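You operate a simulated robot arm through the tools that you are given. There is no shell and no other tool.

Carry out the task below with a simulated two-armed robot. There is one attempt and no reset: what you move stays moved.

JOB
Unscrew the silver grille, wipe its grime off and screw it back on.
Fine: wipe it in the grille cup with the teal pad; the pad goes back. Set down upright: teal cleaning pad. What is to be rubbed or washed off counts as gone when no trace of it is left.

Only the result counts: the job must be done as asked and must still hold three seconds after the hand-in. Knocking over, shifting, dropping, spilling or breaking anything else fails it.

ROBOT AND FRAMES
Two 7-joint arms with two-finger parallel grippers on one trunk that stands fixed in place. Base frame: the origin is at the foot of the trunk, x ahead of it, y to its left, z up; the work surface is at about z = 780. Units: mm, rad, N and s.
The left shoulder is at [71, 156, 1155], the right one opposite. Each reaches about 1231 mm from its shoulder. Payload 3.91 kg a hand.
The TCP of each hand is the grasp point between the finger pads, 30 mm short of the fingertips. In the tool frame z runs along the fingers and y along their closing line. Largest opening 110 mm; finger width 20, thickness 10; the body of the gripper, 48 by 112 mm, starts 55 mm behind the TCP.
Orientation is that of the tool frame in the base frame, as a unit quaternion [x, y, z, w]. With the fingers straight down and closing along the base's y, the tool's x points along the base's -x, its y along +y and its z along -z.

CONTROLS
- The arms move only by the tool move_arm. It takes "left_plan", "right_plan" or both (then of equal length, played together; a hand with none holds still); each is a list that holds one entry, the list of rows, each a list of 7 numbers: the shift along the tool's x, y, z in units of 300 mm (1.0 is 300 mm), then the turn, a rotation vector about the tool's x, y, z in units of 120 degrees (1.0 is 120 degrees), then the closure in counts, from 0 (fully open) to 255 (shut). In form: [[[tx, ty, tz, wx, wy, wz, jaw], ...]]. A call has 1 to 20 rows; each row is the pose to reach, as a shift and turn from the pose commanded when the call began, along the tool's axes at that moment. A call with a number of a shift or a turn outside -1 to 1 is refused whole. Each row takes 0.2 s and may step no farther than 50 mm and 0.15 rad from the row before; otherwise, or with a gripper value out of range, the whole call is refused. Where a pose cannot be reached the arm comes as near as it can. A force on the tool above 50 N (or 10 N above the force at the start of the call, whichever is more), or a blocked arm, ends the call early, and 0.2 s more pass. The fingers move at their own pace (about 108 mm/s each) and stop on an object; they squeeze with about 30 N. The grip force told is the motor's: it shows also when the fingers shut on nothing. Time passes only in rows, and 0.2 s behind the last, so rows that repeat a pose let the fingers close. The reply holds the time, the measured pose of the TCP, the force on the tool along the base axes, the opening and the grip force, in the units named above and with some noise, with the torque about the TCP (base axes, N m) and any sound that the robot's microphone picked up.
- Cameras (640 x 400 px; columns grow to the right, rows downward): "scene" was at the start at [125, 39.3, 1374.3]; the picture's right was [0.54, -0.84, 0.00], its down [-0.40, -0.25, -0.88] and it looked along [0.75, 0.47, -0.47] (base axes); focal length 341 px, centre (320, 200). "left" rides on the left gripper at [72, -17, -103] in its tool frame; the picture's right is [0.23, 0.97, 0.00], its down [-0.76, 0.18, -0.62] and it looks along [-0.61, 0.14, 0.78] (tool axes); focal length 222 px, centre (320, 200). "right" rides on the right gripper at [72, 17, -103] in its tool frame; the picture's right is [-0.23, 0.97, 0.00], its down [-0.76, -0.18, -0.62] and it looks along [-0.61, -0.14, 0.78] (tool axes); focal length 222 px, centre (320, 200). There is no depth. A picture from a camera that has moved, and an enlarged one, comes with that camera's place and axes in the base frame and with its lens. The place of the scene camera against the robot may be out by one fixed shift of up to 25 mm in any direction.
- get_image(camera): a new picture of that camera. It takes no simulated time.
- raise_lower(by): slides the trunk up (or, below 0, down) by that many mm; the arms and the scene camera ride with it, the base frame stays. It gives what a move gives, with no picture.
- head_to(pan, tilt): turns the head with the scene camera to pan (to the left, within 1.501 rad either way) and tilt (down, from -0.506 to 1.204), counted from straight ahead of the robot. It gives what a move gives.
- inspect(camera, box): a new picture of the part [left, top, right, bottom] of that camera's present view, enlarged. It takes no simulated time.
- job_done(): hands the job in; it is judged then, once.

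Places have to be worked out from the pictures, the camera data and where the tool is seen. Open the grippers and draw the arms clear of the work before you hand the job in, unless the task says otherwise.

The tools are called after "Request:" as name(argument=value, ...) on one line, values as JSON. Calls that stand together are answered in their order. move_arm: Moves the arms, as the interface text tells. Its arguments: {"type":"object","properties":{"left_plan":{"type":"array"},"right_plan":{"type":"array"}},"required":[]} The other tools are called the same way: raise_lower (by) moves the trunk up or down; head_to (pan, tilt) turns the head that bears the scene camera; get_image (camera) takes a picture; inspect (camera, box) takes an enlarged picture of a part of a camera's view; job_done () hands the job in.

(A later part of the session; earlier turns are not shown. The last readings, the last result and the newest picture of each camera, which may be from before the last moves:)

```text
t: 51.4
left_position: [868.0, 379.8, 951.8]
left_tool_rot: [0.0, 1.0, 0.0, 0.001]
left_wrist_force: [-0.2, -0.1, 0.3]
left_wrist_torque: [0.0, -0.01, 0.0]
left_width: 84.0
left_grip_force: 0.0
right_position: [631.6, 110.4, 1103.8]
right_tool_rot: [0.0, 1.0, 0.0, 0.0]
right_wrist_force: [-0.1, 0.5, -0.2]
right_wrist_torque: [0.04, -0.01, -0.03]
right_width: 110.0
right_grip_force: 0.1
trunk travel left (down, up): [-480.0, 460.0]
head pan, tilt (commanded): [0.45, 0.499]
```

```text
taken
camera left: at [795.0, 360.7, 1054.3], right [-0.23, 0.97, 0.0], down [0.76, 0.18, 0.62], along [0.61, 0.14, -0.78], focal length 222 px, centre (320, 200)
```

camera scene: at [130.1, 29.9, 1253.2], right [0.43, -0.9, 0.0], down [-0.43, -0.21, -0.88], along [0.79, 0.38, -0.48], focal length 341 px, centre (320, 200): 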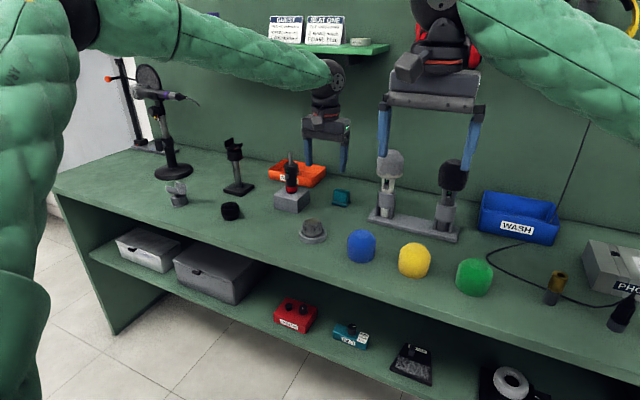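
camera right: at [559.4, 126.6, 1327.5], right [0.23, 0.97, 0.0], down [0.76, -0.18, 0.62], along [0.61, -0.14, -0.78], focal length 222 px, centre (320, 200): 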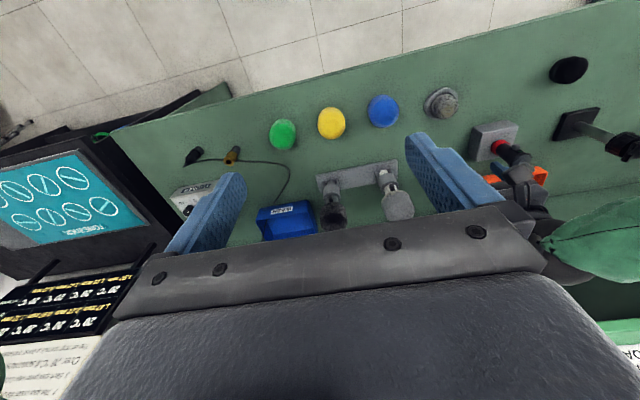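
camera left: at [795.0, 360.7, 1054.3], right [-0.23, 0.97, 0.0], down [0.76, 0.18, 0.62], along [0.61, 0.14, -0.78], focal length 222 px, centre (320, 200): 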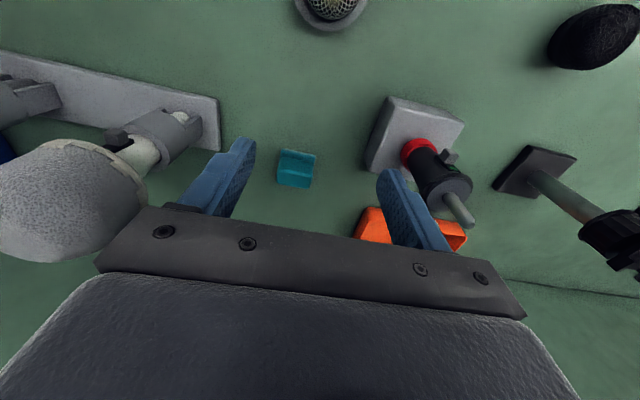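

Trunk lowered. I bring the hand down behind the pad (toward the robot) at grip height with the fingers straddling it in y, to then slide forward horizontally.

Request:
move_arm(left_plan=[[[-0.015, -0.015, 0.1, 0, 0, 0, 60], [-0.03, -0.03, 0.2, 0, 0, 0, 60], [-0.04, -0.04, 0.3, 0, 0, 0, 60], [-0.055, -0.05, 0.38, 0, 0, 0, 60], [-0.055, -0.05, 0.41, 0, 0, 0, 60], [-0.055, -0.05, 0.41, 0, 0, 0, 60]]])

Request:
get_image(camera="left")

Request:
inspect(camera="left", box=[230, 130, 410, 230])

Request:
inspect(camera="scene", box=[300, 140, 380, 220])

```text
t: 52.8
left_position: [885.6, 363.7, 828.9]
left_tool_rot: [0.001, 1.0, 0.0, 0.0]
left_wrist_force: [0.3, 0.7, -0.3]
left_wrist_torque: [0.0, -0.01, 0.03]
left_width: 84.3
left_grip_force: 0.0
right_position: [630.7, 108.6, 1104.4]
right_tool_rot: [-0.001, 1.0, 0.0, 0.0]
right_wrist_force: [0.2, 0.1, -0.2]
right_wrist_torque: [0.0, 0.01, -0.01]
right_width: 110.0
right_grip_force: 0.1
trunk travel left (down, up): [-480.0, 460.0]
head pan, tilt (commanded): [0.45, 0.499]
```

```text
taken
camera left: at [812.4, 345.1, 931.7], right [-0.22, 0.97, 0.0], down [0.76, 0.18, 0.62], along [0.61, 0.14, -0.78], focal length 222 px, centre (320, 200)
```

left: 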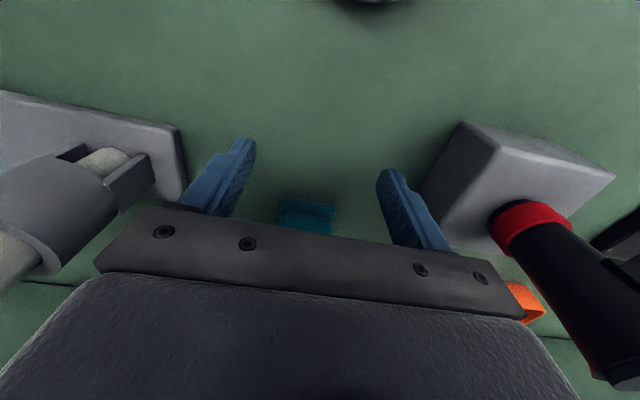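

```text
3.56 times, centred on (320, 180) of left
camera zoom: at [812.4, 345.1, 931.7], right [-0.22, 0.97, 0.0], down [0.76, 0.18, 0.62], along [0.61, 0.14, -0.78], focal length 790 px, centre (320, 271)
```

zoom: 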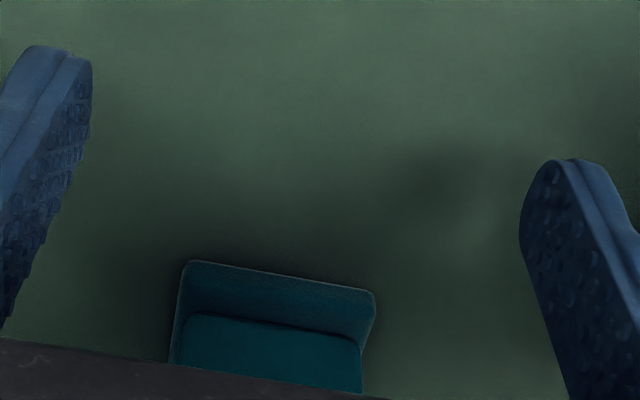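

```text
5.00 times, centred on (340, 180) of scene
camera zoom: at [130.2, 29.9, 1253.2], right [0.44, -0.9, 0.0], down [-0.43, -0.21, -0.88], along [0.79, 0.38, -0.48], focal length 1703 px, centre (220, 300)
```

zoom: 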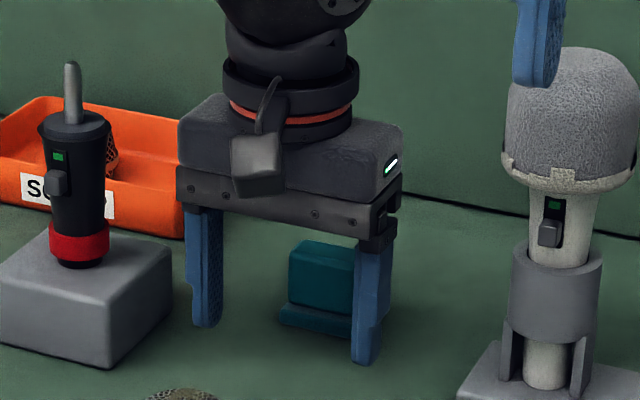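

The fingers straddle the pad nicely, centred in y. I slide forward 62 mm to bring the TCP to the handle's centre.

Request:
move_arm(left_plan=[[[-0.05, 0.001, 0, 0, 0, 0, 60], [-0.1, 0.001, 0, 0, 0, 0, 60], [-0.15, 0.001, 0, 0, 0, 0, 60], [-0.19, 0.001, 0, 0, 0, 0, 60], [-0.207, 0.001, 0, 0, 0, 0, 60], [-0.207, 0.001, 0, 0, 0, 0, 60]]])

Request:
inspect(camera="left", box=[230, 110, 410, 230])

Request:
inspect(camera="scene", box=[310, 160, 370, 220])

```text
t: 54.2
left_position: [948.4, 362.9, 828.2]
left_tool_rot: [0.002, 1.0, 0.0, 0.001]
left_wrist_force: [-0.4, -0.8, -0.6]
left_wrist_torque: [0.04, 0.0, 0.0]
left_width: 84.4
left_grip_force: 0.0
right_position: [631.5, 109.2, 1104.7]
right_tool_rot: [0.0, 1.0, 0.0, 0.0]
right_wrist_force: [0.2, -0.1, 1.0]
right_wrist_torque: [0.01, 0.01, 0.01]
right_width: 110.1
right_grip_force: 0.2
trunk travel left (down, up): [-480.0, 460.0]
head pan, tilt (commanded): [0.45, 0.499]
```

```text
3.33 times, centred on (320, 170) of left
camera zoom: at [873.9, 345.1, 932.0], right [-0.23, 0.97, 0.0], down [0.76, 0.18, 0.62], along [0.61, 0.14, -0.78], focal length 740 px, centre (320, 300)
```

zoom: 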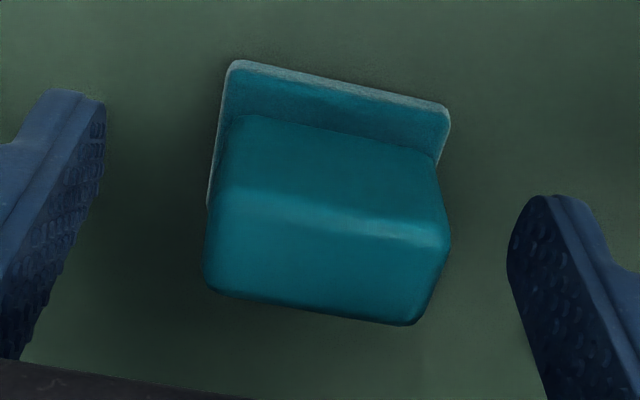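

```text
6.67 times, centred on (340, 190) of scene
camera zoom: at [130.1, 29.9, 1253.2], right [0.44, -0.9, 0.0], down [-0.43, -0.21, -0.88], along [0.79, 0.38, -0.48], focal length 2271 px, centre (187, 267)
```

zoom: 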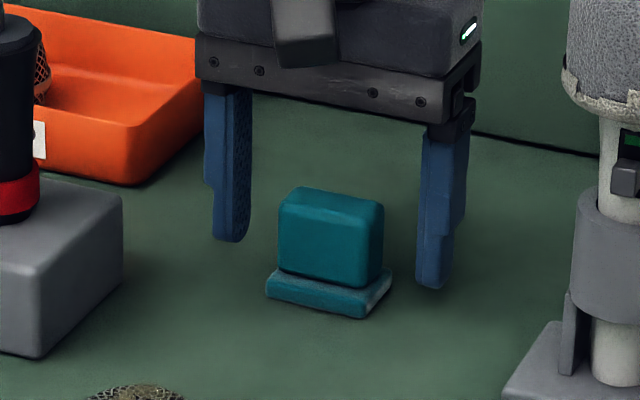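

Well centred (about 1 mm off). I nudge +0.8 mm in y and close on the handle.

Request:
move_arm(left_plan=[[[0.002, 0.0027, 0, 0, 0, 0, 110], [0.002, 0.0027, 0, 0, 0, 0, 255], [0.002, 0.0027, 0, 0, 0, 0, 255], [0.002, 0.0027, 0, 0, 0, 0, 255]]])

Request:
inspect(camera="scene", box=[310, 160, 370, 220])

Request:
inspect(camera="left", box=[230, 110, 410, 230])

```text
t: 55.2
left_position: [945.5, 363.5, 828.2]
left_tool_rot: [0.001, 1.0, 0.0, 0.001]
left_wrist_force: [-0.6, 0.3, 0.1]
left_wrist_torque: [-0.02, 0.0, -0.03]
left_width: 42.8
left_grip_force: 30.0
right_position: [631.1, 108.8, 1103.6]
right_tool_rot: [0.0, 1.0, 0.0, 0.001]
right_wrist_force: [0.2, 0.0, 0.2]
right_wrist_torque: [0.02, -0.02, 0.02]
right_width: 110.1
right_grip_force: 0.1
trunk travel left (down, up): [-480.0, 460.0]
head pan, tilt (commanded): [0.45, 0.499]
```

```text
6.67 times, centred on (340, 190) of scene
camera zoom: at [130.1, 29.9, 1253.2], right [0.44, -0.9, 0.0], down [-0.43, -0.21, -0.88], along [0.79, 0.38, -0.48], focal length 2271 px, centre (187, 267)
```

zoom: 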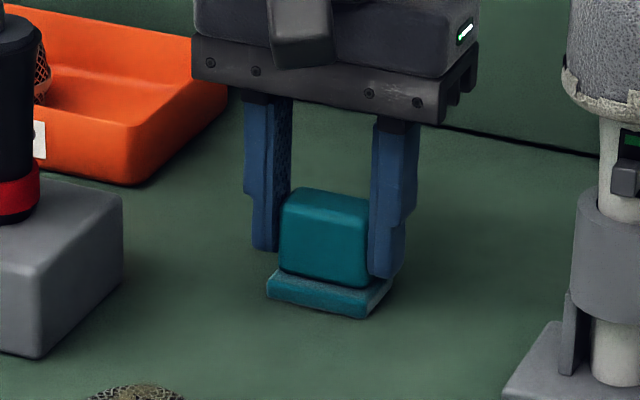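

```text
3.33 times, centred on (320, 170) of left
camera zoom: at [873.1, 346.3, 931.7], right [-0.23, 0.97, 0.0], down [0.76, 0.18, 0.62], along [0.61, 0.14, -0.78], focal length 740 px, centre (320, 300)
```

zoom: 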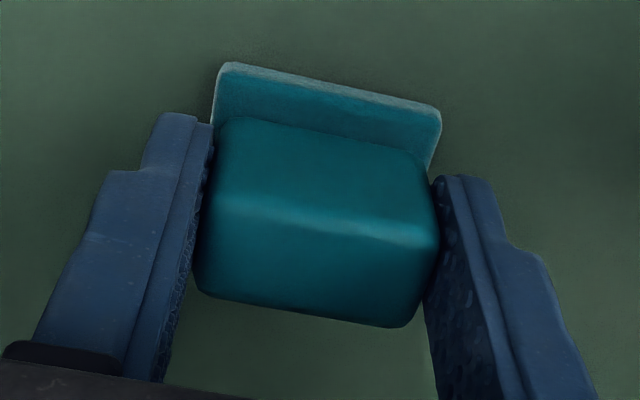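

The handle is gripped (42.8 mm), forces near zero. I note this pose as the pad's home, lift, and carry the pad back over the grille at a safe height.

Request:
move_arm(left_plan=[[[0, 0, -0.01, 0, 0, 0, 255], [0.01, 0, -0.04, 0, 0, 0, 255], [0.06, 0, -0.1, 0, 0, 0, 255], [0.15, 0.001, -0.18, 0, 0, 0, 255], [0.27, 0.003, -0.24, 0, 0, 0, 255], [0.4, 0.005, -0.24, 0, 0, 0, 255], [0.5, 0.006, -0.24, 0, 0, 0, 255], [0.57, 0.0077, -0.24, 0, 0, 0, 255], [0.603, 0.0077, -0.24, 0, 0, 0, 255], [0.603, 0.0077, -0.24, 0, 0, 0, 255]]])

Request:
get_image(camera="left")

Request:
inspect(camera="scene", box=[270, 170, 360, 260])

```text
t: 57.4
left_position: [765.7, 369.5, 900.5]
left_tool_rot: [0.001, 1.0, 0.0, 0.0]
left_wrist_force: [0.1, -0.2, -0.1]
left_wrist_torque: [0.01, 0.02, 0.03]
left_width: 43.2
left_grip_force: 30.2
right_position: [631.1, 108.5, 1104.5]
right_tool_rot: [0.0, 1.0, -0.001, 0.0]
right_wrist_force: [0.7, 0.2, 0.4]
right_wrist_torque: [0.01, -0.02, 0.04]
right_width: 110.1
right_grip_force: 0.0
trunk travel left (down, up): [-480.0, 460.0]
head pan, tilt (commanded): [0.45, 0.499]
```

```text
taken
camera left: at [692.2, 350.1, 1003.3], right [-0.23, 0.97, 0.0], down [0.76, 0.18, 0.62], along [0.61, 0.14, -0.78], focal length 222 px, centre (320, 200)
```

left: 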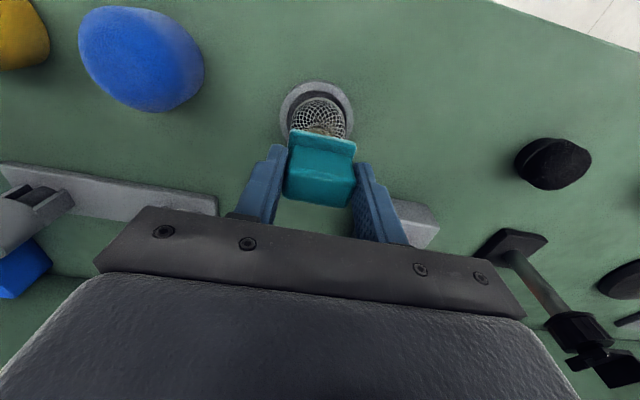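

```text
4.44 times, centred on (315, 215) of scene
camera zoom: at [130.1, 30.0, 1253.2], right [0.44, -0.9, 0.0], down [-0.43, -0.21, -0.88], along [0.79, 0.38, -0.48], focal length 1514 px, centre (342, 133)
```

zoom: 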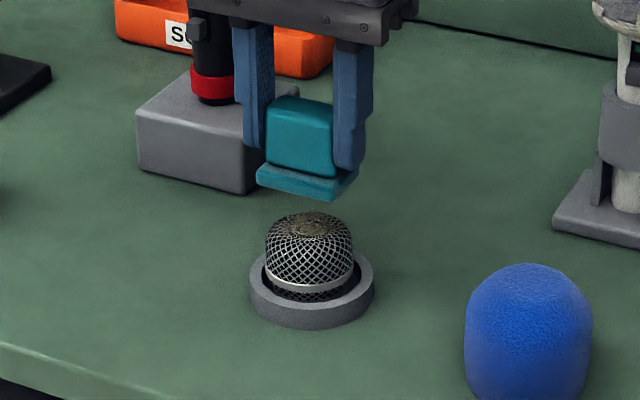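

The pad hangs ~24 mm above the grille. I shift −2 mm in y to centre and lower to just above contact.

Request:
move_arm(left_plan=[[[0, -0.007, 0.02, 0, 0, 0, 255], [0, -0.007, 0.045, 0, 0, 0, 255], [0, -0.007, 0.062, 0, 0, 0, 255], [0, -0.007, 0.062, 0, 0, 0, 255]]])

Request:
inspect(camera="scene", box=[280, 190, 340, 250])

```text
t: 58.4
left_position: [765.1, 365.1, 880.2]
left_tool_rot: [0.001, 1.0, 0.0, 0.0]
left_wrist_force: [0.3, -0.9, -0.4]
left_wrist_torque: [0.0, -0.01, 0.0]
left_width: 43.3
left_grip_force: 29.6
right_position: [631.8, 109.0, 1105.5]
right_tool_rot: [0.0, 1.0, 0.0, 0.001]
right_wrist_force: [-0.2, -0.1, 0.1]
right_wrist_torque: [-0.03, 0.02, 0.0]
right_width: 110.1
right_grip_force: 0.0
trunk travel left (down, up): [-480.0, 460.0]
head pan, tilt (commanded): [0.45, 0.499]
```

```text
6.67 times, centred on (310, 220) of scene
camera zoom: at [130.0, 30.0, 1253.2], right [0.44, -0.9, 0.0], down [-0.43, -0.21, -0.88], along [0.79, 0.38, -0.48], focal length 2271 px, centre (387, 67)
```

zoom: 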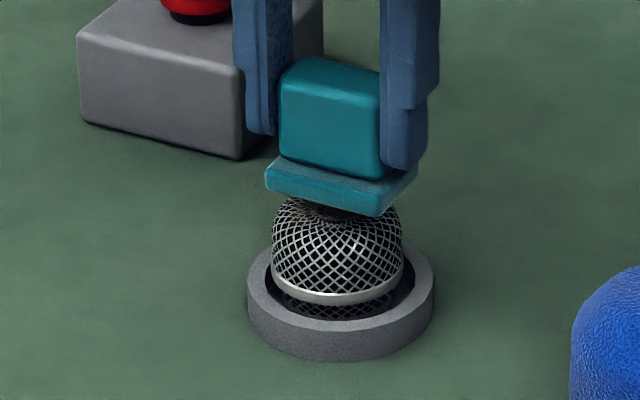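

Pad is just above the crown. I lower in 1 mm steps to find contact.

Request:
move_arm(left_plan=[[[0, 0, 0.003, 0, 0, 0, 255], [0, 0, 0.007, 0, 0, 0, 255], [0, 0, 0.007, 0, 0, 0, 255]]])

Request:
move_arm(left_plan=[[[0, 0, 0.0035, 0, 0, 0, 255], [0, 0, 0.0035, 0, 0, 0, 255]]])

Request:
move_arm(left_plan=[[[0, 0, 0.0035, 0, 0, 0, 255], [0, 0, 0.0035, 0, 0, 0, 255]]])

```text
t: 59.2
left_position: [764.7, 366.2, 878.6]
left_tool_rot: [0.001, 1.0, -0.001, 0.0]
left_wrist_force: [0.0, 0.5, -1.2]
left_wrist_torque: [0.04, -0.01, -0.02]
left_width: 43.3
left_grip_force: 29.5
right_position: [631.3, 109.9, 1103.9]
right_tool_rot: [0.0, 1.0, 0.001, 0.001]
right_wrist_force: [-1.0, 0.8, -0.3]
right_wrist_torque: [-0.03, 0.0, 0.01]
right_width: 109.9
right_grip_force: 0.0
trunk travel left (down, up): [-480.0, 460.0]
head pan, tilt (commanded): [0.45, 0.499]
```

```text
t: 59.8
left_position: [764.6, 366.1, 878.7]
left_tool_rot: [0.001, 1.0, 0.0, 0.0]
left_wrist_force: [0.6, 0.5, 0.7]
left_wrist_torque: [-0.01, 0.02, 0.01]
left_width: 43.2
left_grip_force: 30.4
right_position: [629.6, 108.9, 1103.9]
right_tool_rot: [0.0, 1.0, 0.0, 0.0]
right_wrist_force: [0.0, 0.8, 0.2]
right_wrist_torque: [-0.01, 0.0, -0.01]
right_width: 110.0
right_grip_force: 0.1
trunk travel left (down, up): [-480.0, 460.0]
head pan, tilt (commanded): [0.45, 0.499]
```

```text
t: 60.4
left_position: [764.1, 365.6, 876.0]
left_tool_rot: [0.001, 1.0, 0.001, 0.0]
left_wrist_force: [-0.4, 0.5, 0.1]
left_wrist_torque: [-0.01, -0.02, -0.01]
left_width: 43.2
left_grip_force: 30.2
right_position: [631.7, 109.1, 1104.0]
right_tool_rot: [0.0, 1.0, -0.001, 0.0]
right_wrist_force: [-0.6, 0.1, -0.5]
right_wrist_torque: [-0.02, 0.02, -0.01]
right_width: 110.0
right_grip_force: 0.1
trunk travel left (down, up): [-480.0, 460.0]
head pan, tilt (commanded): [0.45, 0.499]
```

No contact yet at TCP z≈876; continuing downward in 1 mm steps.

Request:
move_arm(left_plan=[[[0, 0, 0.0035, 0, 0, 0, 255], [0, 0, 0.0035, 0, 0, 0, 255]]])

Request:
move_arm(left_plan=[[[0, 0, 0.0035, 0, 0, 0, 255], [0, 0, 0.0035, 0, 0, 0, 255]]])

Request:
inspect(camera="scene", box=[290, 200, 330, 240])

```text
t: 61.0
left_position: [765.4, 365.0, 875.2]
left_tool_rot: [0.001, 1.0, -0.001, 0.0]
left_wrist_force: [-0.5, -0.2, 0.4]
left_wrist_torque: [0.01, 0.02, 0.03]
left_width: 43.1
left_grip_force: 30.3
right_position: [630.8, 110.2, 1104.8]
right_tool_rot: [0.0, 1.0, 0.001, 0.0]
right_wrist_force: [0.4, 0.5, 0.0]
right_wrist_torque: [0.01, 0.02, -0.01]
right_width: 109.9
right_grip_force: 0.1
trunk travel left (down, up): [-480.0, 460.0]
head pan, tilt (commanded): [0.45, 0.499]
```

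```text
t: 61.6
left_position: [764.5, 366.3, 875.5]
left_tool_rot: [0.0, 1.0, 0.0, 0.0]
left_wrist_force: [-0.3, 0.6, -0.6]
left_wrist_torque: [-0.02, -0.02, 0.01]
left_width: 42.9
left_grip_force: 30.0
right_position: [631.4, 109.0, 1104.0]
right_tool_rot: [0.0, 1.0, 0.0, 0.0]
right_wrist_force: [0.2, 0.3, -0.6]
right_wrist_torque: [-0.06, 0.0, -0.02]
right_width: 110.0
right_grip_force: 0.2
trunk travel left (down, up): [-480.0, 460.0]
head pan, tilt (commanded): [0.45, 0.499]
```

```text
10.00 times, centred on (310, 220) of scene
camera zoom: at [130.0, 29.9, 1253.2], right [0.44, -0.9, 0.0], down [-0.43, -0.21, -0.88], along [0.79, 0.38, -0.48], focal length 3406 px, centre (420, 0)
```

zoom: 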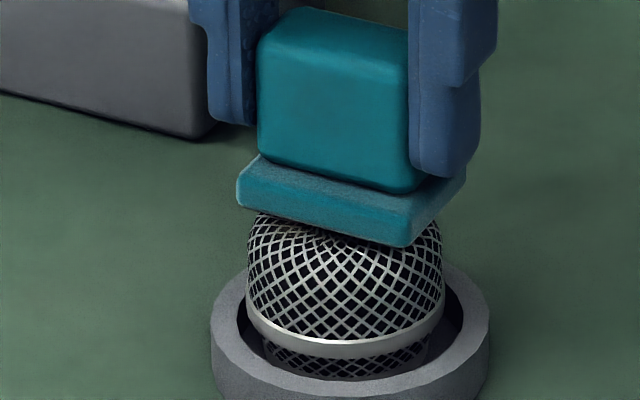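

Very close now. Two further 1 mm steps.

Request:
move_arm(left_plan=[[[0, 0, 0.0035, 0, 0, 0, 255], [0, 0, 0.0035, 0, 0, 0, 255]]])

Request:
move_arm(left_plan=[[[0, 0, 0.0035, 0, 0, 0, 255], [0, 0, 0.0035, 0, 0, 0, 255]]])

Request:
move_arm(left_plan=[[[0, 0, 0.0035, 0, 0, 0, 255], [0, 0, 0.0035, 0, 0, 0, 255]]])

```text
t: 62.2
left_position: [764.4, 366.6, 874.5]
left_tool_rot: [0.001, 1.0, 0.0, 0.001]
left_wrist_force: [0.2, -0.2, -0.3]
left_wrist_torque: [0.02, 0.05, -0.01]
left_width: 43.0
left_grip_force: 30.1
right_position: [631.1, 109.2, 1104.5]
right_tool_rot: [0.001, 1.0, 0.0, -0.001]
right_wrist_force: [0.1, -0.7, 0.3]
right_wrist_torque: [-0.02, 0.01, 0.0]
right_width: 110.0
right_grip_force: 0.0
trunk travel left (down, up): [-480.0, 460.0]
head pan, tilt (commanded): [0.45, 0.499]
```

```text
t: 62.8
left_position: [765.2, 365.9, 872.3]
left_tool_rot: [0.0, 1.0, 0.001, 0.0]
left_wrist_force: [0.5, -0.7, -0.7]
left_wrist_torque: [0.02, 0.0, -0.02]
left_width: 43.0
left_grip_force: 29.7
right_position: [631.1, 109.6, 1104.3]
right_tool_rot: [0.0, 1.0, 0.0, 0.0]
right_wrist_force: [0.3, 0.1, 0.6]
right_wrist_torque: [0.0, 0.0, 0.01]
right_width: 110.0
right_grip_force: 0.1
trunk travel left (down, up): [-480.0, 460.0]
head pan, tilt (commanded): [0.45, 0.499]
```

```text
t: 63.4
left_position: [765.0, 366.1, 873.4]
left_tool_rot: [0.001, 1.0, 0.0, 0.0]
left_wrist_force: [-0.4, -0.6, -1.0]
left_wrist_torque: [0.0, 0.0, 0.0]
left_width: 42.9
left_grip_force: 30.2
right_position: [631.3, 110.8, 1104.0]
right_tool_rot: [0.0, 1.0, 0.0, 0.0]
right_wrist_force: [-0.5, 0.5, -0.1]
right_wrist_torque: [0.01, 0.01, 0.0]
right_width: 110.1
right_grip_force: 0.0
trunk travel left (down, up): [-480.0, 460.0]
head pan, tilt (commanded): [0.45, 0.499]
```

Still no contact; I look again at the gap.

Request:
inspect(camera="scene", box=[295, 210, 325, 235])

Request:
inspect(camera="left", box=[260, 80, 380, 200])

Request:
inspect(camera="right", box=[400, 60, 560, 180])

```text
16.00 times, centred on (310, 222) of scene
camera zoom: at [130.0, 29.9, 1253.2], right [0.44, -0.9, 0.0], down [-0.43, -0.21, -0.88], along [0.79, 0.38, -0.48], focal length 5450 px, centre (480, -160)
```

zoom: 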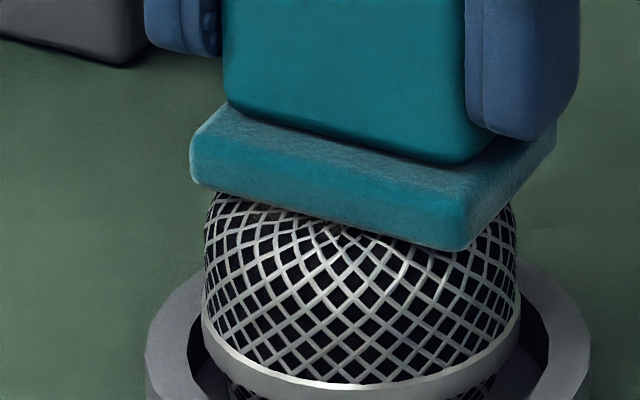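

```text
3.33 times, centred on (320, 140) of left
camera zoom: at [692.5, 347.5, 975.4], right [-0.23, 0.97, 0.0], down [0.76, 0.18, 0.62], along [0.61, 0.14, -0.78], focal length 740 px, centre (320, 400)
```

zoom: 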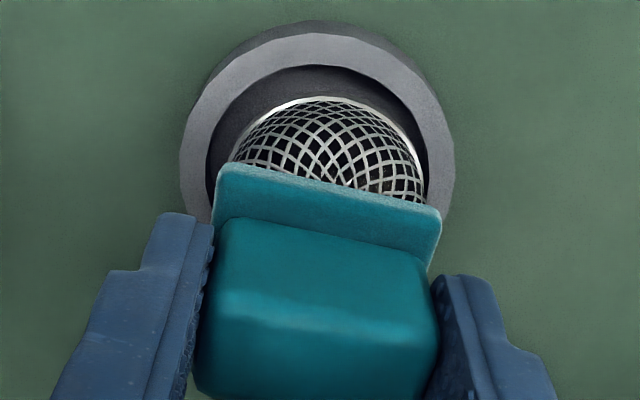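

```text
3.33 times, centred on (480, 120) of right
camera zoom: at [559.3, 126.7, 1207.5], right [0.23, 0.97, 0.0], down [0.76, -0.18, 0.62], along [0.61, -0.14, -0.78], focal length 740 px, centre (-213, 467)
```

zoom: 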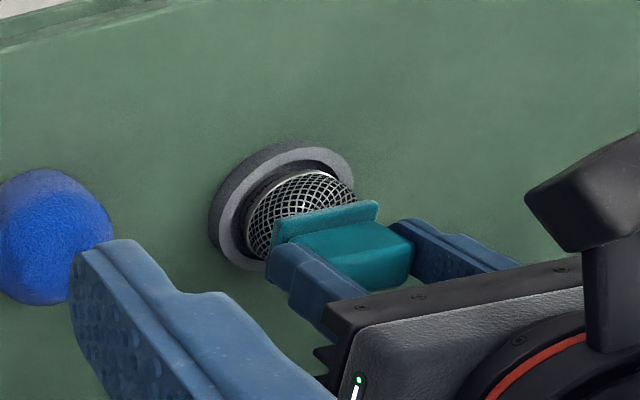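

No contact force yet; I keep lowering at 1 mm per step and watch.

Request:
move_arm(left_plan=[[[0, 0, 0.0035, 0, 0, 0, 255], [0, 0, 0.0035, 0, 0, 0, 255]]])

Request:
move_arm(left_plan=[[[0, 0, 0.0035, 0, 0, 0, 255], [0, 0, 0.0035, 0, 0, 0, 255]]])

Request:
move_arm(left_plan=[[[0, 0, 0.0035, 0, 0, 0, 255], [0, 0, 0.0035, 0, 0, 0, 255]]])

```text
t: 64.0
left_position: [764.8, 365.8, 871.6]
left_tool_rot: [0.001, 1.0, 0.0, -0.001]
left_wrist_force: [1.0, 0.8, 4.1]
left_wrist_torque: [0.05, -0.05, 0.0]
left_width: 43.4
left_grip_force: 30.1
right_position: [631.0, 109.7, 1105.0]
right_tool_rot: [0.0, 1.0, -0.001, 0.0]
right_wrist_force: [0.6, 0.4, -1.0]
right_wrist_torque: [0.02, -0.01, 0.0]
right_width: 110.3
right_grip_force: 0.1
trunk travel left (down, up): [-480.0, 460.0]
head pan, tilt (commanded): [0.45, 0.499]
```

```text
t: 64.6
left_position: [764.0, 366.3, 871.7]
left_tool_rot: [0.001, 1.0, 0.0, 0.001]
left_wrist_force: [2.3, 2.8, 13.0]
left_wrist_torque: [0.24, -0.17, 0.0]
left_width: 43.1
left_grip_force: 29.8
right_position: [629.4, 109.3, 1104.8]
right_tool_rot: [0.0, 1.0, 0.001, 0.0]
right_wrist_force: [0.1, 0.0, 0.7]
right_wrist_torque: [0.02, -0.04, 0.01]
right_width: 110.1
right_grip_force: 0.1
trunk travel left (down, up): [-480.0, 460.0]
head pan, tilt (commanded): [0.45, 0.499]
```

```text
t: 65.2
left_position: [763.3, 364.8, 870.1]
left_tool_rot: [0.0, 1.0, 0.001, 0.0]
left_wrist_force: [4.1, 2.9, 19.6]
left_wrist_torque: [0.15, -0.18, -0.02]
left_width: 43.1
left_grip_force: 30.0
right_position: [629.7, 108.3, 1104.9]
right_tool_rot: [0.0, 1.0, -0.001, 0.0]
right_wrist_force: [-0.1, -0.2, -0.5]
right_wrist_torque: [-0.02, 0.05, 0.01]
right_width: 110.3
right_grip_force: 0.0
trunk travel left (down, up): [-480.0, 460.0]
head pan, tilt (commanded): [0.45, 0.499]
```

Contact found at TCP z≈871.5; about 20 N now. I back off 1 mm (≈12 N) and rub with a circular and crosswise motion of ~10–12 mm.

Request:
move_arm(left_plan=[[[0, 0.017, -0.0035, 0, 0, 0, 255], [0, 0.04, -0.0035, 0, 0, 0, 255], [0.02, 0.0346, -0.0035, 0, 0, 0, 255], [0.0346, 0.02, -0.0035, 0, 0, 0, 255], [0.04, 0, -0.0035, 0, 0, 0, 255], [0.0346, -0.02, -0.0035, 0, 0, 0, 255], [0.02, -0.0346, -0.0035, 0, 0, 0, 255], [0, -0.04, -0.0035, 0, 0, 0, 255], [-0.02, -0.0346, -0.0035, 0, 0, 0, 255], [-0.0346, -0.02, -0.0035, 0, 0, 0, 255], [-0.04, 0, -0.0035, 0, 0, 0, 255], [-0.0346, 0.02, -0.0035, 0, 0, 0, 255], [-0.02, 0.0346, -0.0035, 0, 0, 0, 255], [0, 0.04, -0.0035, 0, 0, 0, 255], [0, 0.02, -0.0035, 0, 0, 0, 255], [0, 0, -0.0035, 0, 0, 0, 255], [0, -0.02, -0.0035, 0, 0, 0, 255], [0, -0.04, -0.0035, 0, 0, 0, 255], [0, -0.02, -0.0035, 0, 0, 0, 255], [0, 0, -0.0035, 0, 0, 0, 255]]])

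Request:
inspect(camera="scene", box=[290, 200, 330, 240])

Request:
inspect(camera="left", box=[260, 80, 380, 200])

```text
t: 69.4
left_position: [763.9, 364.0, 870.0]
left_tool_rot: [0.0, 1.0, 0.0, 0.0]
left_wrist_force: [0.4, -2.9, 9.9]
left_wrist_torque: [-0.07, 0.02, 0.0]
left_width: 43.1
left_grip_force: 29.8
right_position: [631.0, 109.5, 1105.2]
right_tool_rot: [0.0, 1.0, 0.0, 0.001]
right_wrist_force: [-0.6, 0.0, -0.5]
right_wrist_torque: [-0.02, 0.04, -0.01]
right_width: 110.1
right_grip_force: 0.1
trunk travel left (down, up): [-480.0, 460.0]
head pan, tilt (commanded): [0.45, 0.499]
```

```text
10.00 times, centred on (310, 220) of scene
camera zoom: at [129.3, 29.3, 1253.3], right [0.43, -0.9, 0.0], down [-0.43, -0.21, -0.88], along [0.79, 0.38, -0.48], focal length 3406 px, centre (420, 0)
```

zoom: 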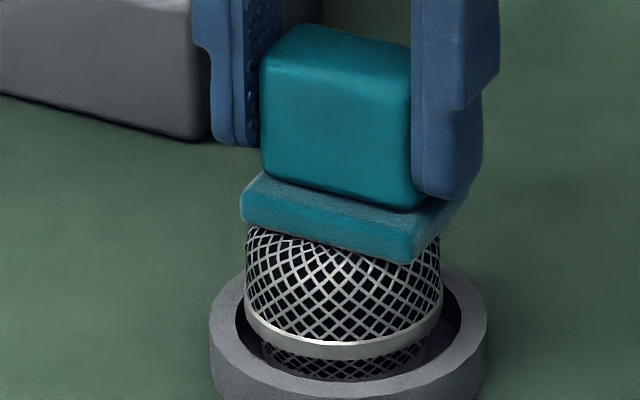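

```text
3.33 times, centred on (320, 140) of left
camera zoom: at [691.3, 346.2, 973.1], right [-0.23, 0.97, 0.0], down [0.76, 0.18, 0.62], along [0.61, 0.14, -0.78], focal length 740 px, centre (320, 400)
```

zoom: 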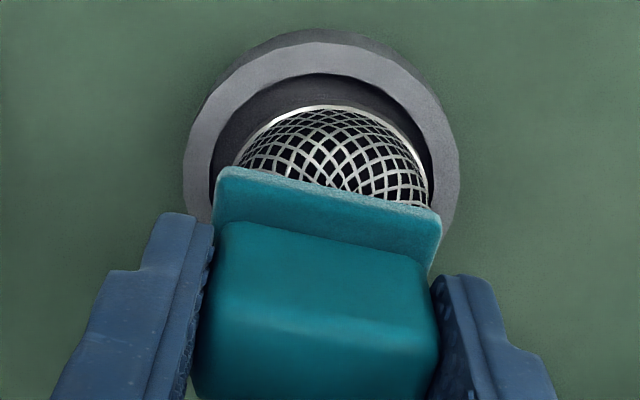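

The rub went smoothly at ~10 N with the grille staying seated. I lift the pad and move it back a bit to check the crown.

Request:
move_arm(left_plan=[[[0, 0, -0.04, 0, 0, 0, 255], [0, 0, -0.12, 0, 0, 0, 255], [-0.1, 0, -0.16, 0, 0, 0, 255], [-0.22, 0, -0.16, 0, 0, 0, 255], [-0.22, 0, -0.16, 0, 0, 0, 255]]])

Request:
inspect(camera="scene", box=[290, 208, 330, 238])

Request:
get_image(camera="left")

Request:
inspect(camera="right", box=[420, 80, 480, 140])

```text
t: 70.6
left_position: [828.9, 364.9, 917.5]
left_tool_rot: [0.001, 1.0, 0.0, 0.0]
left_wrist_force: [-0.9, -0.1, -0.2]
left_wrist_torque: [0.0, -0.01, 0.02]
left_width: 43.4
left_grip_force: 29.9
right_position: [631.3, 110.4, 1104.2]
right_tool_rot: [0.0, 1.0, 0.0, 0.0]
right_wrist_force: [0.7, 0.0, 0.0]
right_wrist_torque: [0.02, -0.04, 0.02]
right_width: 110.0
right_grip_force: 0.0
trunk travel left (down, up): [-480.0, 460.0]
head pan, tilt (commanded): [0.45, 0.499]
```

```text
13.33 times, centred on (310, 223) of scene
camera zoom: at [129.3, 30.1, 1253.3], right [0.44, -0.9, 0.0], down [-0.43, -0.21, -0.88], along [0.79, 0.38, -0.48], focal length 4542 px, centre (453, -107)
```

zoom: 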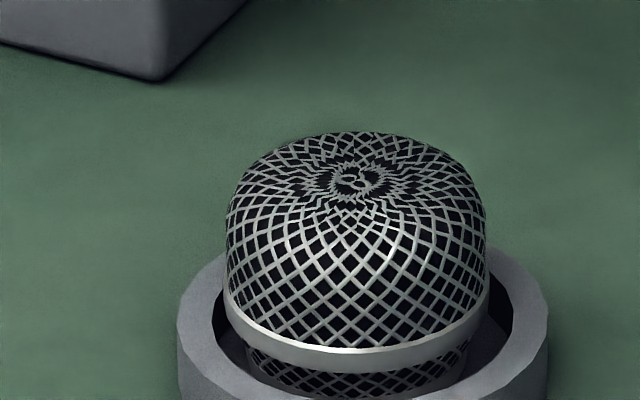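

```text
taken
camera left: at [756.6, 346.8, 1021.8], right [-0.23, 0.97, 0.0], down [0.76, 0.18, 0.62], along [0.61, 0.14, -0.78], focal length 222 px, centre (320, 200)
```

left: 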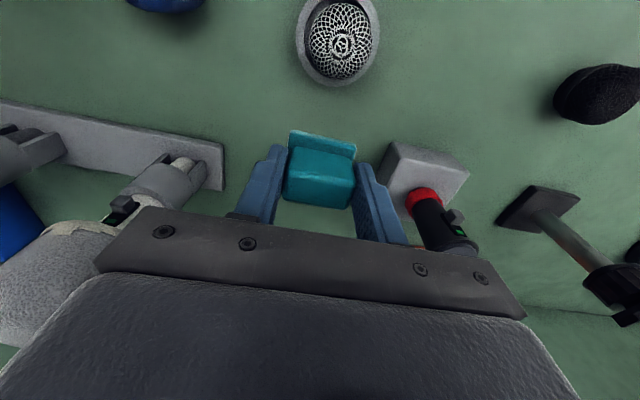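

```text
6.67 times, centred on (450, 110) of right
camera zoom: at [558.5, 126.9, 1207.9], right [0.23, 0.97, 0.0], down [0.76, -0.18, 0.62], along [0.61, -0.14, -0.78], focal length 1481 px, centre (-547, 800)
```

zoom: 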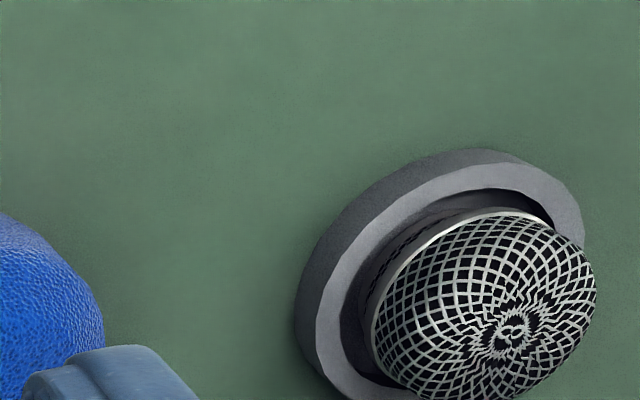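

The crown looks clean. I zoom further from several cameras to be sure no trace is left.

Request:
inspect(camera="left", box=[295, 0, 385, 90])

Request:
inspect(camera="scene", box=[299, 214, 323, 232])

Request:
inspect(camera="right", box=[445, 105, 485, 145])

```text
4.44 times, centred on (340, 45) of left
camera zoom: at [756.6, 346.8, 1021.8], right [-0.23, 0.97, 0.0], down [0.76, 0.18, 0.62], along [0.61, 0.14, -0.78], focal length 987 px, centre (231, 889)
```

zoom: 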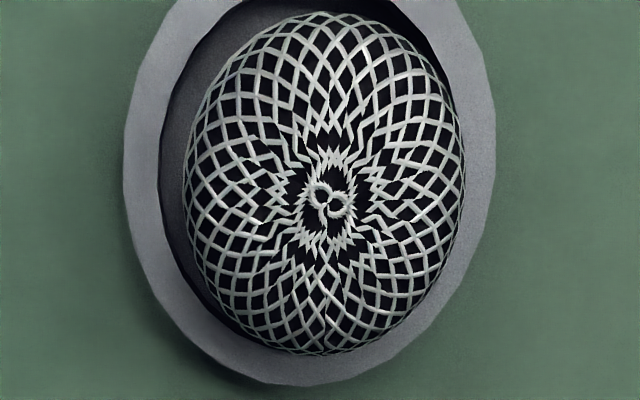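

```text
16.00 times, centred on (311, 223) of scene
camera zoom: at [129.3, 30.1, 1253.3], right [0.44, -0.9, 0.0], down [-0.43, -0.21, -0.88], along [0.79, 0.38, -0.48], focal length 5450 px, centre (464, -168)
```

zoom: 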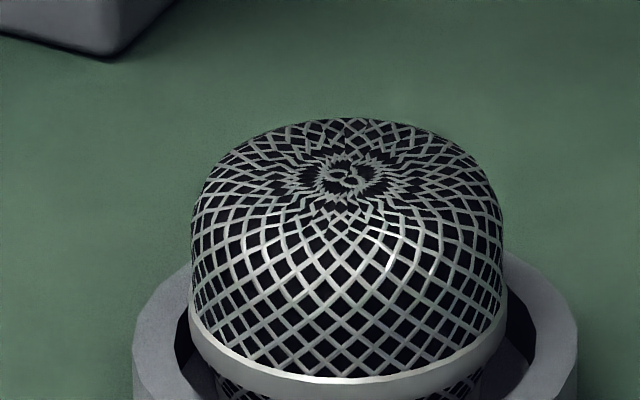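

```text
10.00 times, centred on (465, 125) of right
camera zoom: at [558.5, 126.9, 1207.9], right [0.23, 0.97, 0.0], down [0.76, -0.18, 0.62], along [0.61, -0.14, -0.78], focal length 2221 px, centre (-1130, 950)
```

zoom: 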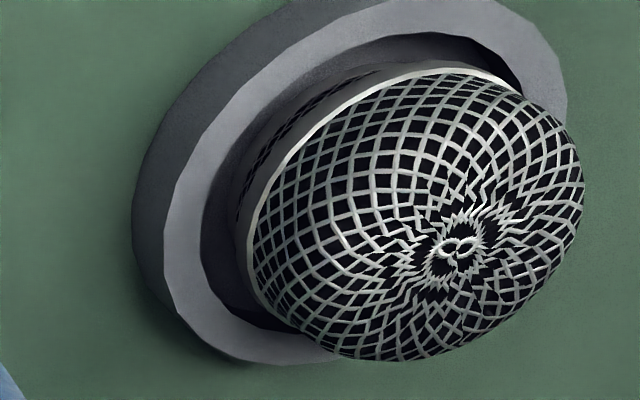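

No trace visible from any side. For certainty I do one more light pass with the same contact height and a slightly larger circle.

Request:
move_arm(left_plan=[[[0.1, 0, 0, 0, 0, 0, 255], [0.22, 0, 0, 0, 0, 0, 255], [0.22, 0, 0.06, 0, 0, 0, 255], [0.22, 0, 0.11, 0, 0, 0, 255], [0.22, 0, 0.145, 0, 0, 0, 255], [0.22, 0, 0.155, 0, 0, 0, 255], [0.22, 0, 0.16, 0, 0, 0, 255], [0.22, 0, 0.16, 0, 0, 0, 255]]])

Request:
move_arm(left_plan=[[[0, 0.025, 0, 0, 0, 0, 255], [0, 0.05, 0, 0, 0, 0, 255], [0.025, 0.0433, 0, 0, 0, 0, 255], [0.0433, 0.025, 0, 0, 0, 0, 255], [0.05, 0, 0, 0, 0, 0, 255], [0.0433, -0.025, 0, 0, 0, 0, 255], [0.025, -0.0433, 0, 0, 0, 0, 255], [0, -0.05, 0, 0, 0, 0, 255], [-0.025, -0.0433, 0, 0, 0, 0, 255], [-0.0433, -0.025, 0, 0, 0, 0, 255], [-0.05, 0, 0, 0, 0, 0, 255], [-0.0433, 0.025, 0, 0, 0, 0, 255], [-0.025, 0.0433, 0, 0, 0, 0, 255], [0, 0.05, 0, 0, 0, 0, 255], [0, 0.02, 0, 0, 0, 0, 255], [0, -0.02, 0, 0, 0, 0, 255], [0, -0.05, 0, 0, 0, 0, 255], [0, -0.02, 0, 0, 0, 0, 255], [0, 0, 0, 0, 0, 0, 255]]])

Request:
inspect(camera="scene", box=[290, 200, 330, 240])

```text
t: 72.4
left_position: [763.2, 366.3, 870.0]
left_tool_rot: [0.001, 1.0, 0.0, -0.001]
left_wrist_force: [-1.6, 0.6, 1.3]
left_wrist_torque: [0.0, 0.08, -0.02]
left_width: 43.2
left_grip_force: 30.4
right_position: [631.0, 109.1, 1106.0]
right_tool_rot: [0.0, 1.0, 0.0, 0.001]
right_wrist_force: [-0.3, -0.2, -0.1]
right_wrist_torque: [0.0, 0.0, -0.01]
right_width: 109.9
right_grip_force: 0.1
trunk travel left (down, up): [-480.0, 460.0]
head pan, tilt (commanded): [0.45, 0.499]
```

```text
t: 76.4
left_position: [764.2, 365.2, 869.6]
left_tool_rot: [0.0, 1.0, 0.001, 0.0]
left_wrist_force: [-0.6, -1.0, 5.2]
left_wrist_torque: [-0.05, 0.05, -0.03]
left_width: 43.0
left_grip_force: 29.3
right_position: [631.4, 108.6, 1104.3]
right_tool_rot: [0.001, 1.0, 0.001, 0.0]
right_wrist_force: [0.4, 0.3, 0.0]
right_wrist_torque: [0.0, 0.03, 0.01]
right_width: 110.2
right_grip_force: 0.1
trunk travel left (down, up): [-480.0, 460.0]
head pan, tilt (commanded): [0.45, 0.499]
```

```text
10.00 times, centred on (310, 220) of scene
camera zoom: at [129.6, 29.5, 1253.3], right [0.43, -0.9, 0.0], down [-0.43, -0.21, -0.88], along [0.79, 0.38, -0.48], focal length 3406 px, centre (420, 0)
```

zoom: 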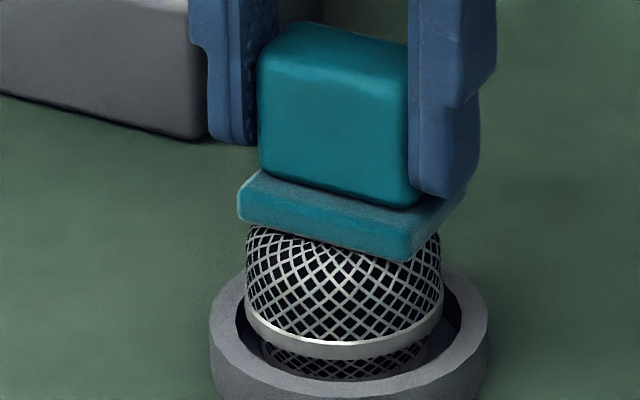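

Still clean contact, grille seated. Now I carry the pad back along the same path to 6 mm above its original spot.

Request:
move_arm(left_plan=[[[0, 0, -0.05, 0, 0, 0, 255], [0, 0, -0.1, 0, 0, 0, 255], [-0.1, 0, -0.1005, 0, 0, 0, 255], [-0.22, 0, -0.1005, 0, 0, 0, 255], [-0.333, 0, -0.1005, 0, 0, 0, 255], [-0.453, 0, -0.0405, 0, 0, 0, 255], [-0.543, 0, 0.0395, 0, 0, 0, 255], [-0.593, 0, 0.0995, 0, 0, 0, 255], [-0.603, -0.0007, 0.1195, 0, 0, 0, 255], [-0.603, -0.0007, 0.1195, 0, 0, 0, 255]]])

Request:
inspect(camera="scene", box=[310, 160, 370, 220])

Request:
inspect(camera="left", box=[230, 110, 410, 230])

Request:
inspect(camera="scene", box=[290, 208, 330, 238])

```text
t: 78.6
left_position: [945.4, 364.5, 832.6]
left_tool_rot: [0.001, 1.0, 0.0, 0.0]
left_wrist_force: [-0.4, 0.2, -0.3]
left_wrist_torque: [0.0, 0.01, 0.03]
left_width: 43.1
left_grip_force: 30.0
right_position: [631.1, 109.8, 1103.6]
right_tool_rot: [0.0, 1.0, 0.0, 0.0]
right_wrist_force: [-0.3, -1.1, -0.2]
right_wrist_torque: [-0.01, 0.02, 0.02]
right_width: 109.9
right_grip_force: 0.0
trunk travel left (down, up): [-480.0, 460.0]
head pan, tilt (commanded): [0.45, 0.499]
```

```text
6.67 times, centred on (340, 190) of scene
camera zoom: at [130.2, 29.8, 1253.2], right [0.44, -0.9, 0.0], down [-0.43, -0.21, -0.88], along [0.79, 0.38, -0.48], focal length 2271 px, centre (187, 267)
```

zoom: 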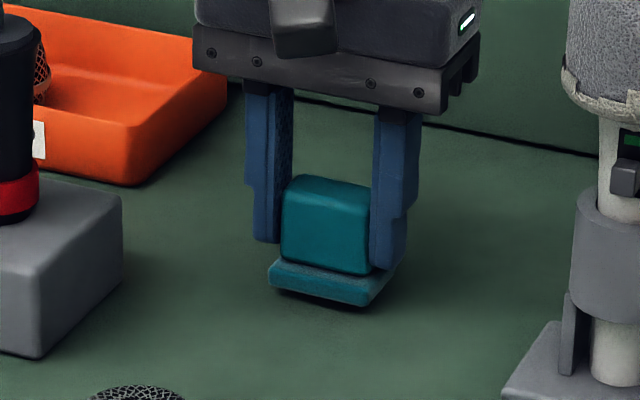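

```text
3.33 times, centred on (320, 170) of left
camera zoom: at [873.2, 345.6, 936.2], right [-0.23, 0.97, 0.0], down [0.76, 0.18, 0.62], along [0.61, 0.14, -0.78], focal length 740 px, centre (320, 300)
```

zoom: 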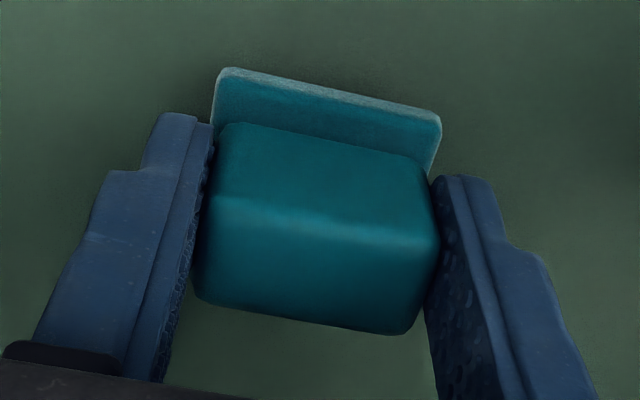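

```text
13.33 times, centred on (310, 223) of scene
camera zoom: at [130.2, 29.8, 1253.2], right [0.44, -0.9, 0.0], down [-0.43, -0.21, -0.88], along [0.79, 0.38, -0.48], focal length 4542 px, centre (453, -107)
```

zoom: 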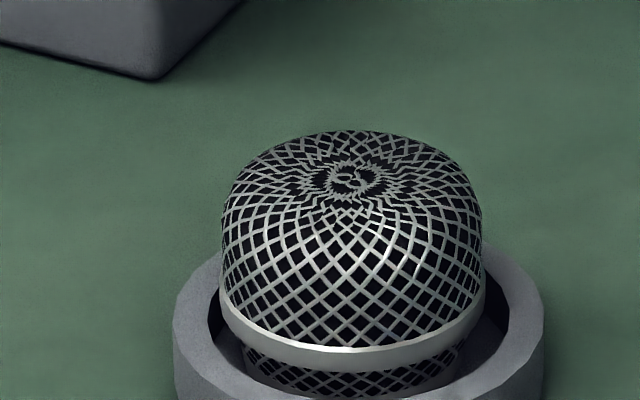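

The grille is clean and the pad hangs just over its home. I lower it to the original height and feel for contact.

Request:
move_arm(left_plan=[[[0, 0, 0.01, 0, 0, 0, 255], [0, 0, 0.018, 0, 0, 0, 255], [0, 0, 0.018, 0, 0, 0, 255]]])

Request:
move_arm(left_plan=[[[0, 0, 0.003, 0, 0, 0, 255], [0, 0, 0.003, 0, 0, 0, 255]]])

```text
t: 79.4
left_position: [945.2, 365.2, 829.4]
left_tool_rot: [0.001, 1.0, 0.0, 0.0]
left_wrist_force: [-0.4, -0.2, -1.2]
left_wrist_torque: [-0.03, 0.02, -0.01]
left_width: 43.3
left_grip_force: 30.6
right_position: [630.7, 110.1, 1104.8]
right_tool_rot: [0.0, 1.0, 0.0, 0.001]
right_wrist_force: [-0.1, -0.8, 0.4]
right_wrist_torque: [0.0, 0.04, 0.02]
right_width: 110.0
right_grip_force: 0.1
trunk travel left (down, up): [-480.0, 460.0]
head pan, tilt (commanded): [0.45, 0.499]
```

```text
t: 80.0
left_position: [946.0, 364.6, 826.9]
left_tool_rot: [0.001, 1.0, 0.0, 0.0]
left_wrist_force: [-0.2, -0.5, -0.4]
left_wrist_torque: [-0.02, 0.0, -0.04]
left_width: 43.0
left_grip_force: 30.8
right_position: [631.1, 109.4, 1104.1]
right_tool_rot: [0.001, 1.0, 0.0, 0.0]
right_wrist_force: [-0.5, -1.0, 0.6]
right_wrist_torque: [0.04, 0.04, -0.03]
right_width: 109.9
right_grip_force: 0.0
trunk travel left (down, up): [-480.0, 460.0]
head pan, tilt (commanded): [0.45, 0.499]
```

Not yet in contact; I continue in 0.9 mm steps.

Request:
move_arm(left_plan=[[[0, 0, 0.003, 0, 0, 0, 255], [0, 0, 0.003, 0, 0, 0, 255]]])

Request:
move_arm(left_plan=[[[0, 0, 0.003, 0, 0, 0, 255], [0, 0, 0.003, 0, 0, 0, 255]]])

Request:
inspect(camera="scene", box=[325, 180, 365, 215])

```text
t: 80.6
left_position: [946.1, 363.8, 826.7]
left_tool_rot: [0.001, 1.0, 0.0, 0.0]
left_wrist_force: [0.5, 0.5, 5.0]
left_wrist_torque: [-0.01, 0.02, -0.01]
left_width: 43.2
left_grip_force: 30.5
right_position: [631.5, 109.6, 1104.8]
right_tool_rot: [0.0, 1.0, 0.0, 0.0]
right_wrist_force: [-0.6, 0.6, 0.5]
right_wrist_torque: [0.0, -0.01, -0.04]
right_width: 110.3
right_grip_force: 0.0
trunk travel left (down, up): [-480.0, 460.0]
head pan, tilt (commanded): [0.45, 0.499]
```

```text
t: 81.2
left_position: [945.6, 364.3, 827.5]
left_tool_rot: [0.001, 1.0, 0.0, 0.001]
left_wrist_force: [3.3, 0.9, 12.3]
left_wrist_torque: [0.04, -0.11, -0.01]
left_width: 43.2
left_grip_force: 30.3
right_position: [629.6, 108.9, 1104.5]
right_tool_rot: [0.0, 1.0, 0.0, 0.0]
right_wrist_force: [1.0, -0.6, 1.3]
right_wrist_torque: [0.02, -0.01, 0.01]
right_width: 110.1
right_grip_force: 0.0
trunk travel left (down, up): [-480.0, 460.0]
head pan, tilt (commanded): [0.45, 0.499]
```

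```text
11.43 times, centred on (345, 198) of scene
camera zoom: at [129.3, 29.6, 1253.4], right [0.44, -0.9, 0.0], down [-0.43, -0.21, -0.88], along [0.79, 0.38, -0.48], focal length 3893 px, centre (34, 229)
```

zoom: 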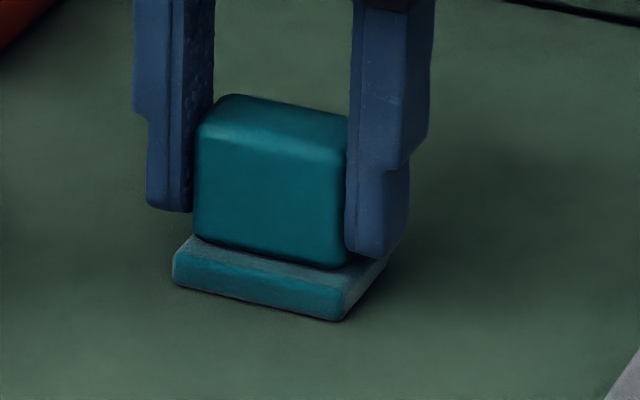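

The pad is on the bench (12 N). I ease up 1 mm and open the fingers.

Request:
move_arm(left_plan=[[[0, 0, -0.0035, 0, 0, 0, 255], [0, 0, -0.0035, 0, 0, 0, 130], [0, 0, -0.0035, 0, 0, 0, 60], [0, 0, -0.0035, 0, 0, 0, 60]]])

Request:
inspect(camera="scene", box=[310, 160, 370, 220])

Request:
inspect(camera="left", box=[230, 110, 410, 230])

```text
t: 82.2
left_position: [946.2, 364.7, 825.7]
left_tool_rot: [0.001, 1.0, 0.0, 0.0]
left_wrist_force: [-0.9, -0.6, 0.0]
left_wrist_torque: [0.01, 0.01, 0.01]
left_width: 84.1
left_grip_force: 0.1
right_position: [632.1, 110.0, 1105.4]
right_tool_rot: [0.0, 1.0, 0.0, 0.0]
right_wrist_force: [0.3, -0.3, -1.0]
right_wrist_torque: [0.03, -0.01, 0.0]
right_width: 109.9
right_grip_force: 0.0
trunk travel left (down, up): [-480.0, 460.0]
head pan, tilt (commanded): [0.45, 0.499]
```

```text
6.67 times, centred on (340, 190) of scene
camera zoom: at [130.0, 29.9, 1253.2], right [0.44, -0.9, 0.0], down [-0.43, -0.21, -0.88], along [0.79, 0.38, -0.48], focal length 2271 px, centre (187, 267)
```

zoom: 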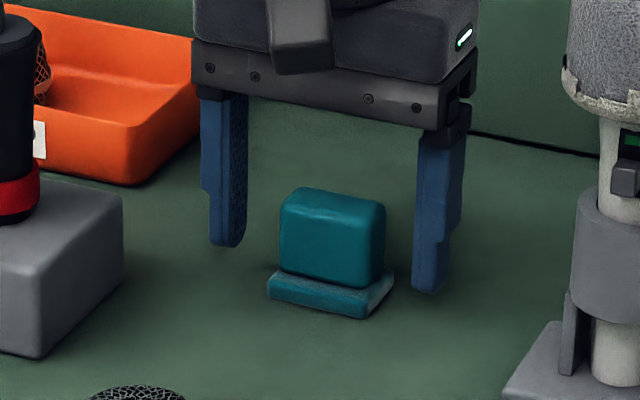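

```text
3.33 times, centred on (320, 170) of left
camera zoom: at [872.9, 346.5, 929.4], right [-0.23, 0.97, 0.0], down [0.76, 0.18, 0.62], along [0.61, 0.14, -0.78], focal length 740 px, centre (320, 300)
```

zoom: 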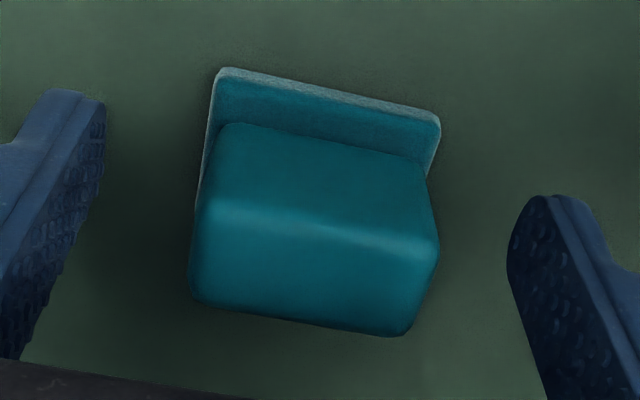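

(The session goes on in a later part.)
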